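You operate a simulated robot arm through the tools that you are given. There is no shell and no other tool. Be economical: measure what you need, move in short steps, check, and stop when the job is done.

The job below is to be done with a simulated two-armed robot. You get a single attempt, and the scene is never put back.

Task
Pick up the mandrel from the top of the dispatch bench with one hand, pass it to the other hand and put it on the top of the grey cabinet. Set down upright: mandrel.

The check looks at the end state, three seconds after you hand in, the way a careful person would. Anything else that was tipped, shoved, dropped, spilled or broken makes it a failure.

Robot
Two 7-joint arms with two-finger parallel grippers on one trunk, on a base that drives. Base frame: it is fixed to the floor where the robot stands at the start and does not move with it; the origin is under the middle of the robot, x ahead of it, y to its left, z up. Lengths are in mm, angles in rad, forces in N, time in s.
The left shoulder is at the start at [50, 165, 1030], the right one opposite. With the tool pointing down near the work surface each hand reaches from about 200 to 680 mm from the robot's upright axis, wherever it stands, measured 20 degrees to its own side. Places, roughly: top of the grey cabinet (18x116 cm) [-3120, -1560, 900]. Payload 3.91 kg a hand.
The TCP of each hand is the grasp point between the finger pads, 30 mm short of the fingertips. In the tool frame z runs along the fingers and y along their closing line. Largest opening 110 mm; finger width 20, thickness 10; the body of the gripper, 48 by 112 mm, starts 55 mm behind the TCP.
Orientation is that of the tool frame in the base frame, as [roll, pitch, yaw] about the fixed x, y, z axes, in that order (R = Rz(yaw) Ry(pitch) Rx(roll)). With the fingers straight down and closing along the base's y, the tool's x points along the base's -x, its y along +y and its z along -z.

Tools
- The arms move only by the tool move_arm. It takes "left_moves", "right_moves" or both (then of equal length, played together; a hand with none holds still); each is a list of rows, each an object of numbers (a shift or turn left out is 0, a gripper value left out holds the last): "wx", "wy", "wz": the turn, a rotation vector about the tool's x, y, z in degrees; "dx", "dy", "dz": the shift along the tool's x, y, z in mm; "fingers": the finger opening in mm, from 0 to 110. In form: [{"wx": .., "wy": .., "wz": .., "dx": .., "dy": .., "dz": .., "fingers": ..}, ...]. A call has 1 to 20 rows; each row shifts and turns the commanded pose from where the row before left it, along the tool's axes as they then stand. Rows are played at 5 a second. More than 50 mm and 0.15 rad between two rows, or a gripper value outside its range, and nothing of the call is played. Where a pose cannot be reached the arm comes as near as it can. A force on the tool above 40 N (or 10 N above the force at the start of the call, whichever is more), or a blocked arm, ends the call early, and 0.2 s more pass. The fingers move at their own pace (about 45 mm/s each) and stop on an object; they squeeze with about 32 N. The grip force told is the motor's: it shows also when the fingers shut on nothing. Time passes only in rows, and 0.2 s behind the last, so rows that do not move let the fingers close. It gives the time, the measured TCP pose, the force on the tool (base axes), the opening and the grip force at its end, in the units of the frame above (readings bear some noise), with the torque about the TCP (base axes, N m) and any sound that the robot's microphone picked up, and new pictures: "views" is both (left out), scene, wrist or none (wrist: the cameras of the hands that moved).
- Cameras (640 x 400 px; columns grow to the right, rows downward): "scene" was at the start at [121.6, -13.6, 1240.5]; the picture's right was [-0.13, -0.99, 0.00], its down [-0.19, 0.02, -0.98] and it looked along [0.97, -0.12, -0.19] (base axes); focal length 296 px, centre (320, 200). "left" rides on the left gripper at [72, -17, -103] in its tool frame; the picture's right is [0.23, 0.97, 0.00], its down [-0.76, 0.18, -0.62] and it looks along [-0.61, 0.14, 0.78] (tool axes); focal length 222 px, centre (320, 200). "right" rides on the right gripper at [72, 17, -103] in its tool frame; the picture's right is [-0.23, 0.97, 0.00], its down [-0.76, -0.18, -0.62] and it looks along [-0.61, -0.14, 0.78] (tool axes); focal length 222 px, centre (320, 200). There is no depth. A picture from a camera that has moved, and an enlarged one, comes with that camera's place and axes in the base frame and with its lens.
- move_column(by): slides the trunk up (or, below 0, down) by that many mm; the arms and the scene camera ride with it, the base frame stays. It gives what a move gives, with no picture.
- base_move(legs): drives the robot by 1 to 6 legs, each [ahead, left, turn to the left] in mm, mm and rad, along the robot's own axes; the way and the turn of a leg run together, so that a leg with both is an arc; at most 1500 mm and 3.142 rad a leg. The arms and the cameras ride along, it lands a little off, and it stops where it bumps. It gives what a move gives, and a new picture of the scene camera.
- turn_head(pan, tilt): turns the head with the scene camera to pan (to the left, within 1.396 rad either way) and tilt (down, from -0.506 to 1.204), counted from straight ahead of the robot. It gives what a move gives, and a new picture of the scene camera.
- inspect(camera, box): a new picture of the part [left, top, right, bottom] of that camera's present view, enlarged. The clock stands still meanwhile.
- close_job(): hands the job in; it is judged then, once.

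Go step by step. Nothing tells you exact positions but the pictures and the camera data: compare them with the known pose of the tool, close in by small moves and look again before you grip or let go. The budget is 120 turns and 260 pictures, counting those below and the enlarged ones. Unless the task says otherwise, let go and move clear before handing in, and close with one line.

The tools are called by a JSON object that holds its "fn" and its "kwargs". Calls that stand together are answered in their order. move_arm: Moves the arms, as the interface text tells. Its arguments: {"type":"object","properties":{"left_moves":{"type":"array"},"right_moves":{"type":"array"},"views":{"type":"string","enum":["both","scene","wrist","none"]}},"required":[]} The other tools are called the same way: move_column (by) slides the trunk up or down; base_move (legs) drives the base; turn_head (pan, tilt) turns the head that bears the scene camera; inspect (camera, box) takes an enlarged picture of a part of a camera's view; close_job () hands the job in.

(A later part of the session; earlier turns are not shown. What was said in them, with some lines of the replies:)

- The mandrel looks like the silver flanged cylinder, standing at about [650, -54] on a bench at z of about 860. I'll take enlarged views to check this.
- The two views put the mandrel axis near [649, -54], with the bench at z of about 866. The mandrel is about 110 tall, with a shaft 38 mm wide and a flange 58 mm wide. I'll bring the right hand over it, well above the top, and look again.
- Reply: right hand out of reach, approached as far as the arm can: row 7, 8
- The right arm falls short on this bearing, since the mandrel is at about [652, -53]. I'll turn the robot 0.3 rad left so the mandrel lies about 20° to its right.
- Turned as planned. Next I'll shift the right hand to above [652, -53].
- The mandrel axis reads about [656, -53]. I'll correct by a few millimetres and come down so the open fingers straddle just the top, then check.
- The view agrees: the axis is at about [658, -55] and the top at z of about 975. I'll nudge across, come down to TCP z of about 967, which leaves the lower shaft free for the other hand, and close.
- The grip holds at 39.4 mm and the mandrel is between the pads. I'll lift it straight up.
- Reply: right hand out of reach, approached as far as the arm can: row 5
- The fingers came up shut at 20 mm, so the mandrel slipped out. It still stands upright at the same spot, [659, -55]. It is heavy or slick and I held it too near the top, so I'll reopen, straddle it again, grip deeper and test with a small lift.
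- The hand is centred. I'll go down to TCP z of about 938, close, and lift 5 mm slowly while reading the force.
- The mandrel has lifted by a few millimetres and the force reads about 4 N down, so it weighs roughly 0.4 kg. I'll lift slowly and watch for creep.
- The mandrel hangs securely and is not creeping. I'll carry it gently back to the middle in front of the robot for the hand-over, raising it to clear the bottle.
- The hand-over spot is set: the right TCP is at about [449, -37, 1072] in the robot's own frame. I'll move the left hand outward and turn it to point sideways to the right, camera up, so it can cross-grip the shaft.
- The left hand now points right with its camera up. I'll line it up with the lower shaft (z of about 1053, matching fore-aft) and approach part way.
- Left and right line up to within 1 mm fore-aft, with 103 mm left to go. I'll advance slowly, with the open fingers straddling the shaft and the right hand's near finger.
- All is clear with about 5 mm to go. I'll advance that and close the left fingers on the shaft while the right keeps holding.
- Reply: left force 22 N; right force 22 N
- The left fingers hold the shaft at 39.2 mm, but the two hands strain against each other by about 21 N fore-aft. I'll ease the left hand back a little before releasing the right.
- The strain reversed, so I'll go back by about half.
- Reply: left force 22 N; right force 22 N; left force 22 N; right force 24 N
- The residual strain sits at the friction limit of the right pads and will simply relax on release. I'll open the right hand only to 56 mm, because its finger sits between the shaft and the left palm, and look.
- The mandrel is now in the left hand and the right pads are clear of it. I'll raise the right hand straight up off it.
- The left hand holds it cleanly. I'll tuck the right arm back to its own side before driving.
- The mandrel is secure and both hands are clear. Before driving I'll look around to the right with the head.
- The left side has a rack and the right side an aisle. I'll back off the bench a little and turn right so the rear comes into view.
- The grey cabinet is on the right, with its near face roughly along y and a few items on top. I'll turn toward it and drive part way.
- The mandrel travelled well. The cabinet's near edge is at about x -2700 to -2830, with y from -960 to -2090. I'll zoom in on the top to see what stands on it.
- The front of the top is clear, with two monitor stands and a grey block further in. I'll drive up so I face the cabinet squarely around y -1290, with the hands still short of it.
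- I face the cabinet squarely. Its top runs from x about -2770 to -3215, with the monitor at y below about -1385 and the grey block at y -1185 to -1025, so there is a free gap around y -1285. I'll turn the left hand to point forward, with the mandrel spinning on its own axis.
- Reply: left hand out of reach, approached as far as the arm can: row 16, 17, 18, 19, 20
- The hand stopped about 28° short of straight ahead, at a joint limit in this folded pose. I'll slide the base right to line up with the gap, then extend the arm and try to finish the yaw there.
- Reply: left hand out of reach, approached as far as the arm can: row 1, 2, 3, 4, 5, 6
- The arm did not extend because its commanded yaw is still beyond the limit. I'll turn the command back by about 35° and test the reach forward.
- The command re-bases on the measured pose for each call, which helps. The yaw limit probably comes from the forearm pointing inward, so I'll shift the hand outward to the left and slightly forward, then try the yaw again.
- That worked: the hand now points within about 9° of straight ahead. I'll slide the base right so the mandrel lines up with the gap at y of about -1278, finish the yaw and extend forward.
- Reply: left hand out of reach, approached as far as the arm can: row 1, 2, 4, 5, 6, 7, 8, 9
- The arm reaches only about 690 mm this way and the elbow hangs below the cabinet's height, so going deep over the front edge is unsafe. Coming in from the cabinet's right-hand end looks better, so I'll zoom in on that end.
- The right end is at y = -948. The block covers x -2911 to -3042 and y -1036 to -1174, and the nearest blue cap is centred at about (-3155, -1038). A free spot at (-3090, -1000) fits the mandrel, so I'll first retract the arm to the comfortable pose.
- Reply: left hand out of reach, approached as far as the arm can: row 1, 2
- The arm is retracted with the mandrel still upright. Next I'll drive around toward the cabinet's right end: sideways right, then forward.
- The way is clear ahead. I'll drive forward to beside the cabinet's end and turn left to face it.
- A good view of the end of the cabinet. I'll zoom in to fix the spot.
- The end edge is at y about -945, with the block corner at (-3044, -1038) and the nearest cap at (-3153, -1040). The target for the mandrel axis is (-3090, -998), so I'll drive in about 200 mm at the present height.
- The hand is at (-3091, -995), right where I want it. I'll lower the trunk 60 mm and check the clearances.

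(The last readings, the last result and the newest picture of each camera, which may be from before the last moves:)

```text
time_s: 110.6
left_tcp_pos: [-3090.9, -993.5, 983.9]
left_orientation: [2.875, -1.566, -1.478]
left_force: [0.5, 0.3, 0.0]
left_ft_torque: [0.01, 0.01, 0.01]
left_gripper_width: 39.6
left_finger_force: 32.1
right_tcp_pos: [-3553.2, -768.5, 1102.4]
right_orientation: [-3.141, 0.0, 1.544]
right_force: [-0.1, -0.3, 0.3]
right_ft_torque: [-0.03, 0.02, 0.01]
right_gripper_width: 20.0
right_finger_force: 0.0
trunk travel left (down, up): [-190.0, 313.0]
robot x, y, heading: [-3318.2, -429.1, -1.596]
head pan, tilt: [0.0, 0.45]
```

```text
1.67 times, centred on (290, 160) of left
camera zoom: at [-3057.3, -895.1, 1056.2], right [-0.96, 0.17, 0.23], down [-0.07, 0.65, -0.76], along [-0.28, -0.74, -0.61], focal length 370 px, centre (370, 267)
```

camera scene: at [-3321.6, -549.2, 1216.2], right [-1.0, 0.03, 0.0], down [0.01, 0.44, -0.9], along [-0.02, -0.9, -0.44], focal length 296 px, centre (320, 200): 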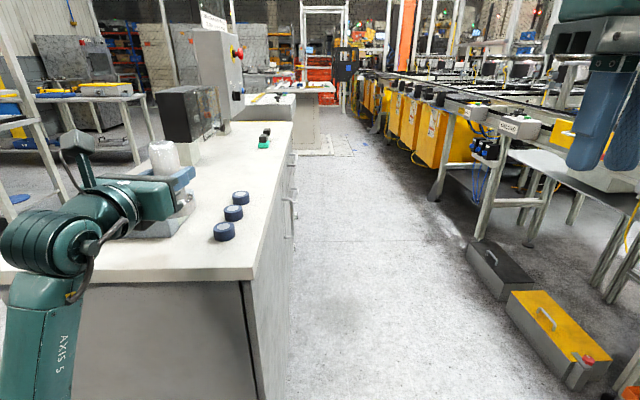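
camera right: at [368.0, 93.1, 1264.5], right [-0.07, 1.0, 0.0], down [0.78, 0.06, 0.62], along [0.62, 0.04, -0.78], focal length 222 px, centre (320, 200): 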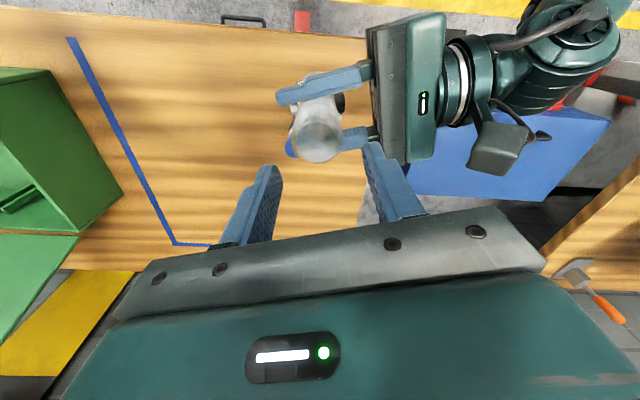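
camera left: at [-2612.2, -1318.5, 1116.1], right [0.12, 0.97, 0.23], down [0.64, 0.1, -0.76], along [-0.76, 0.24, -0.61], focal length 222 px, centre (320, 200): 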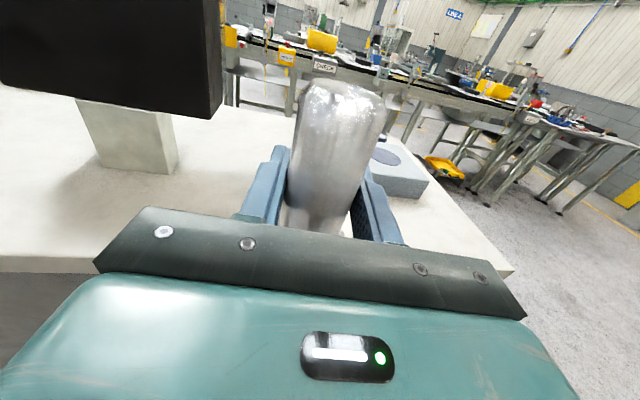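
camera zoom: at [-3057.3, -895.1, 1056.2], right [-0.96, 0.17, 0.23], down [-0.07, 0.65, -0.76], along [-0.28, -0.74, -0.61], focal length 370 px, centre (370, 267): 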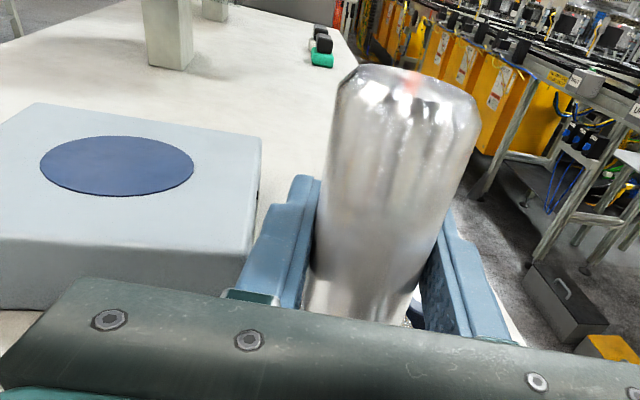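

All clear: the edge margin is about 20 mm and the caps and block are free of the fingers. I'll lower another 24 mm, leaving about 6 mm above the surface.

{"fn": "move_column", "kwargs": {"by": -24}}

{"fn": "inspect", "kwargs": {"camera": "scene", "box": [130, 130, 290, 270]}}

```text
time_s: 111.3
left_tcp_pos: [-3091.9, -993.2, 962.6]
left_orientation: [0.093, -1.568, 1.302]
left_force: [0.5, -3.7, 6.8]
left_ft_torque: [-0.52, 0.02, 0.05]
left_gripper_width: 39.0
left_finger_force: 32.0
right_tcp_pos: [-3553.9, -768.0, 1077.9]
right_orientation: [-3.141, 0.001, 1.545]
right_force: [-0.4, -0.3, 0.2]
right_ft_torque: [0.0, 0.0, 0.02]
right_gripper_width: 20.3
right_finger_force: 0.0
trunk travel left (down, up): [-166.0, 337.0]
robot x, y, heading: [-3315.8, -424.8, -1.594]
head pan, tilt: [0.0, 0.45]
```

```text
2.86 times, centred on (210, 200) of scene
camera zoom: at [-3321.9, -548.4, 1132.5], right [-1.0, 0.03, 0.0], down [0.01, 0.43, -0.9], along [-0.02, -0.9, -0.43], focal length 845 px, centre (634, 200)
```

zoom: 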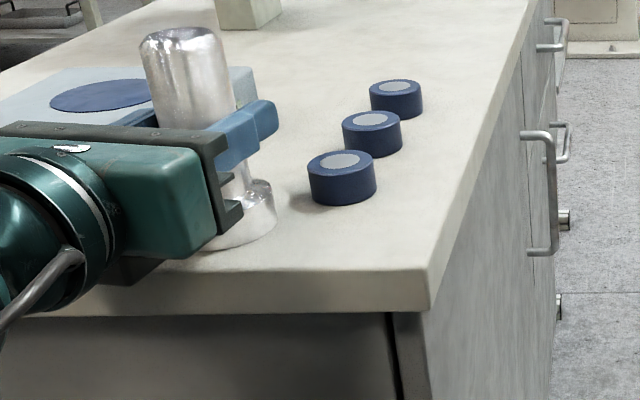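

The mandrel touched slightly early: 6.8 N up, with a small tilting torque from contact on its far edge. I'll press down by a couple of millimetres so it seats flat in the grip.

{"fn": "move_arm", "kwargs": {"left_moves": [{"dx": -1}, {"dx": -1}, {"dx": -1}, {}]}}

```text
time_s: 112.3
left_tcp_pos: [-3090.7, -992.4, 959.8]
left_orientation: [-0.133, -1.564, 1.531]
left_force: [4.3, -2.7, 24.6]
left_ft_torque: [-0.06, -0.05, 0.05]
left_gripper_width: 39.5
left_finger_force: 32.1
right_tcp_pos: [-3554.3, -766.9, 1078.6]
right_orientation: [-3.141, 0.005, 1.546]
right_force: [0.5, -0.2, 0.4]
right_ft_torque: [0.0, -0.02, 0.02]
right_gripper_width: 20.1
right_finger_force: 0.1
trunk travel left (down, up): [-166.0, 337.0]
robot x, y, heading: [-3316.4, -424.7, -1.597]
head pan, tilt: [0.0, 0.45]
camera scene: at [-3322.0, -546.8, 1132.7], right [-1.0, 0.03, 0.0], down [0.01, 0.43, -0.9], along [-0.02, -0.9, -0.43], focal length 296 px, centre (320, 200)
camera left: at [-3057.5, -892.8, 1031.8], right [-0.96, 0.17, 0.23], down [-0.07, 0.64, -0.77], along [-0.27, -0.75, -0.6], focal length 222 px, centre (320, 200)
```

scene: 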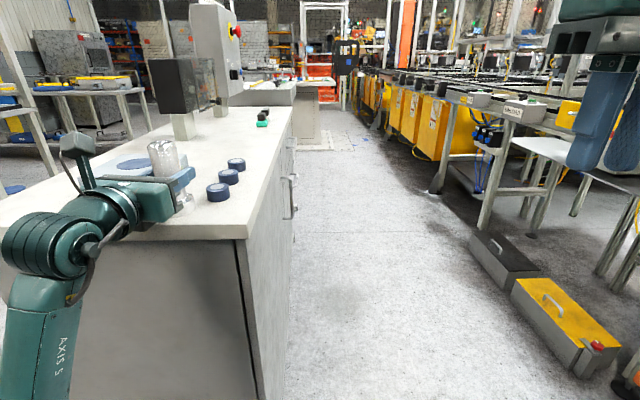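
left: 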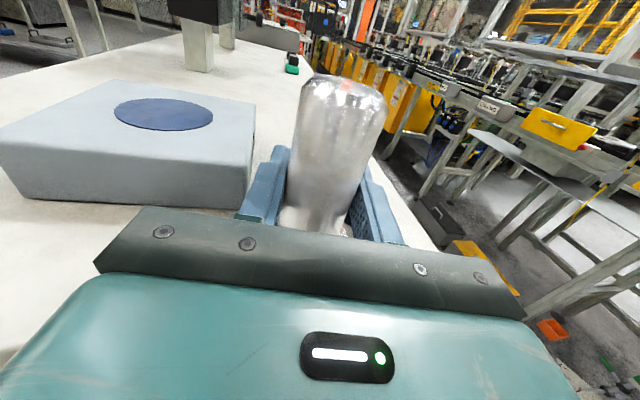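

It is seated flat: torque is about zero with 25 N straight down. I'll ease off a little and open the fingers gently to 52 mm.

{"fn": "move_arm", "kwargs": {"left_moves": [{"dx": 1}, {"dx": 1}, {}, {"fingers": 44}, {}, {"fingers": 52}, {}, {}]}}

{"fn": "inspect", "kwargs": {"camera": "scene", "box": [100, 120, 260, 260]}}

```text
time_s: 114.1
left_tcp_pos: [-3091.5, -993.8, 958.4]
left_orientation: [2.897, -1.566, -1.497]
left_force: [-1.2, -0.3, -0.7]
left_ft_torque: [0.02, -0.02, 0.02]
left_gripper_width: 51.9
left_finger_force: 0.2
right_tcp_pos: [-3552.7, -769.0, 1078.2]
right_orientation: [3.142, 0.0, 1.545]
right_force: [0.3, 0.1, 0.1]
right_ft_torque: [0.0, -0.02, 0.01]
right_gripper_width: 19.9
right_finger_force: 0.1
trunk travel left (down, up): [-166.0, 337.0]
robot x, y, heading: [-3319.9, -423.6, -1.6]
head pan, tilt: [0.0, 0.45]
camera scene: at [-3321.7, -548.6, 1132.3], right [-1.0, 0.03, 0.0], down [0.01, 0.44, -0.9], along [-0.02, -0.9, -0.44], focal length 296 px, centre (320, 200)
camera left: at [-3057.7, -895.0, 1031.3], right [-0.96, 0.17, 0.23], down [-0.07, 0.65, -0.76], along [-0.28, -0.74, -0.61], focal length 222 px, centre (320, 200)
```

scene: 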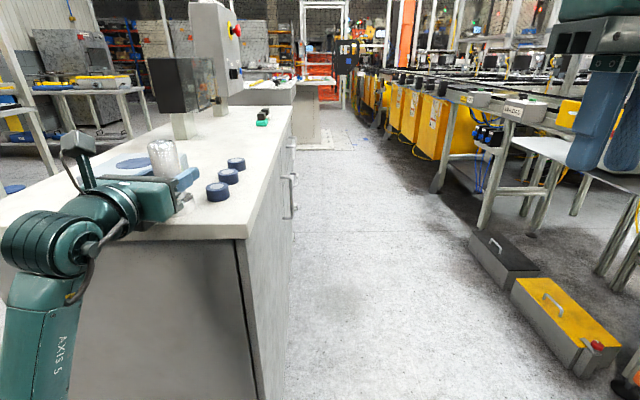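
left: 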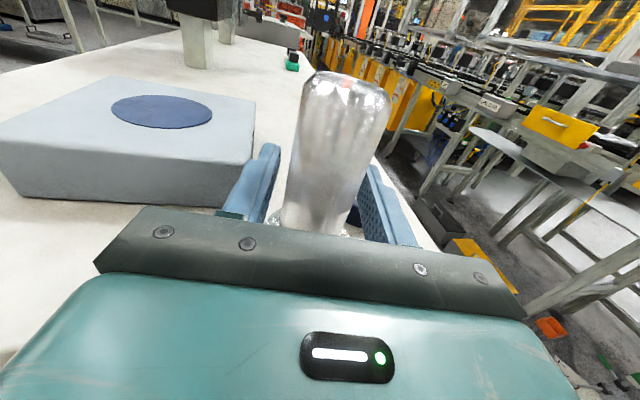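

```text
2.86 times, centred on (180, 190) of scene
camera zoom: at [-3321.7, -548.6, 1132.3], right [-1.0, 0.03, 0.0], down [0.01, 0.44, -0.9], along [-0.02, -0.9, -0.44], focal length 845 px, centre (720, 229)
```

zoom: 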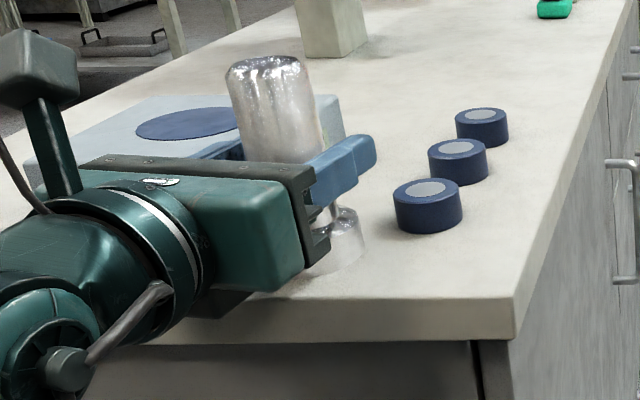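

The mandrel stands free. I'll open slightly more to 60 mm and pull the hand straight back.

{"fn": "move_arm", "kwargs": {"left_moves": [{"fingers": 60}, {}, {"dz": -6}, {"dz": -10}, {"dz": -12}, {"dz": -15}, {"dz": -15}, {"dz": -15}, {"dz": -15}, {"dz": -15}, {}]}}

{"fn": "inspect", "kwargs": {"camera": "scene", "box": [100, 120, 260, 260]}}

```text
time_s: 116.5
left_tcp_pos: [-3073.4, -892.2, 958.7]
left_orientation: [2.886, -1.565, -1.49]
left_force: [0.7, 0.4, -0.3]
left_ft_torque: [0.02, -0.05, -0.04]
left_gripper_width: 60.0
left_finger_force: 0.0
right_tcp_pos: [-3552.2, -768.5, 1077.4]
right_orientation: [3.141, -0.001, 1.545]
right_force: [0.3, -0.2, 0.2]
right_ft_torque: [-0.02, 0.01, -0.01]
right_gripper_width: 20.3
right_finger_force: 0.0
trunk travel left (down, up): [-166.0, 337.0]
robot x, y, heading: [-3318.1, -423.9, -1.599]
head pan, tilt: [0.0, 0.45]
camera scene: at [-3321.7, -548.5, 1132.3], right [-1.0, 0.03, 0.0], down [0.01, 0.44, -0.9], along [-0.02, -0.9, -0.44], focal length 296 px, centre (320, 200)
camera left: at [-3039.6, -792.9, 1031.9], right [-0.96, 0.17, 0.23], down [-0.07, 0.65, -0.76], along [-0.28, -0.74, -0.61], focal length 222 px, centre (320, 200)
```

scene: 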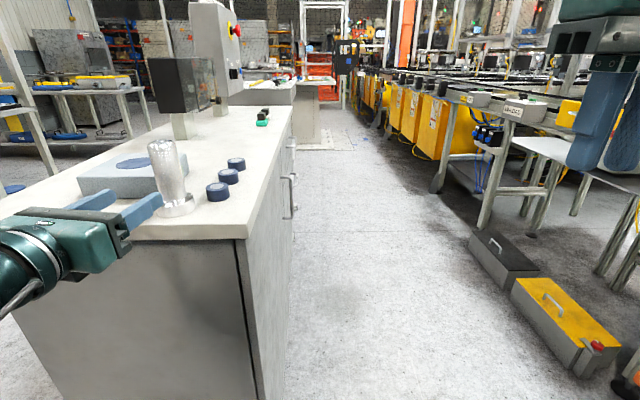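
left: 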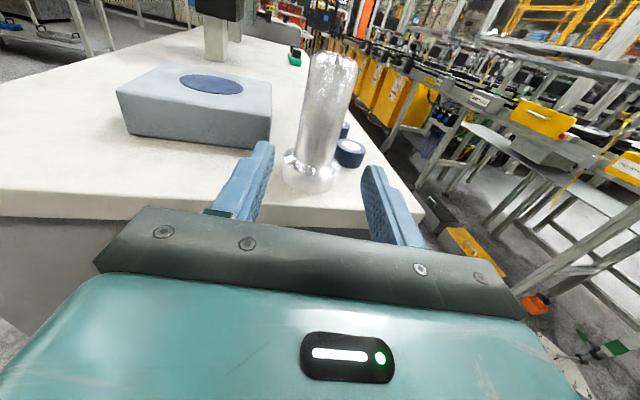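

```text
2.86 times, centred on (180, 190) of scene
camera zoom: at [-3321.7, -548.5, 1132.3], right [-1.0, 0.03, 0.0], down [0.01, 0.44, -0.9], along [-0.02, -0.9, -0.44], focal length 845 px, centre (720, 229)
```

zoom: 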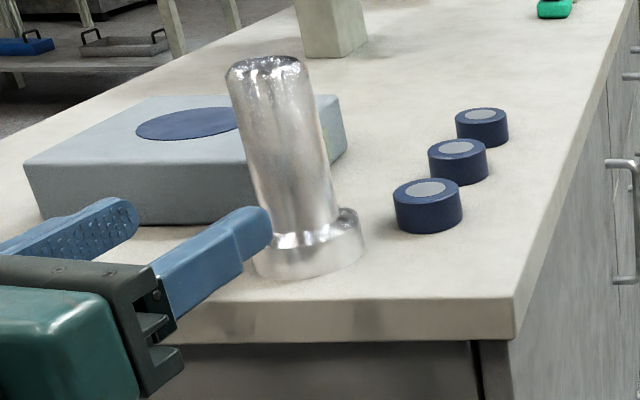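

The mandrel stands upright on the cabinet top, fully on the surface and clear of the block and caps. I'll back the robot away so nothing is near it.

{"fn": "base_move", "kwargs": {"legs": [[-250, 0, 0]]}}

```text
time_s: 118.4
left_tcp_pos: [-3067.5, -635.4, 958.7]
left_orientation: [2.887, -1.566, -1.491]
left_force: [-0.3, 0.1, 0.0]
left_ft_torque: [-0.02, -0.03, -0.03]
left_gripper_width: 59.8
left_finger_force: 0.0
right_tcp_pos: [-3547.5, -511.3, 1077.8]
right_orientation: [-3.141, 0.0, 1.545]
right_force: [-0.3, 0.4, 0.5]
right_ft_torque: [0.0, -0.02, -0.03]
right_gripper_width: 19.9
right_finger_force: 0.0
trunk travel left (down, up): [-166.0, 337.0]
robot x, y, heading: [-3313.9, -168.4, -1.594]
head pan, tilt: [0.0, 0.45]
camera scene: at [-3315.0, -291.6, 1132.4], right [-1.0, 0.03, 0.0], down [0.01, 0.43, -0.9], along [-0.02, -0.9, -0.44], focal length 296 px, centre (320, 200)
```

scene: 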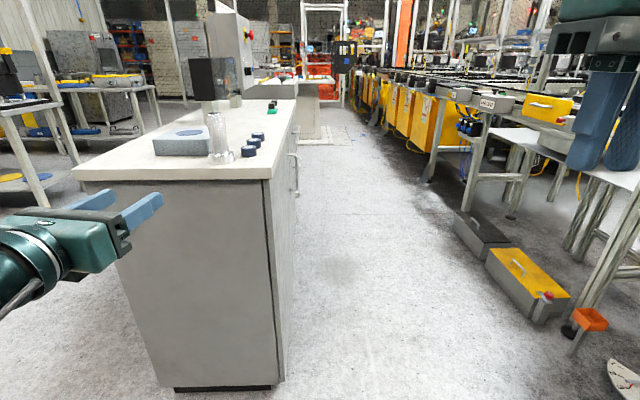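

The mandrel stands upright on the grey cabinet, nothing else has moved, and the robot is clear, so I'm handing in.

{"fn": "close_job", "kwargs": {}}

```text
The job is handed in.
```

The mandrel is standing upright on top of the grey cabinet at its right-hand end; the right hand picked it up, the left hand took it over and set it down, and nothing else appears to have been disturbed.
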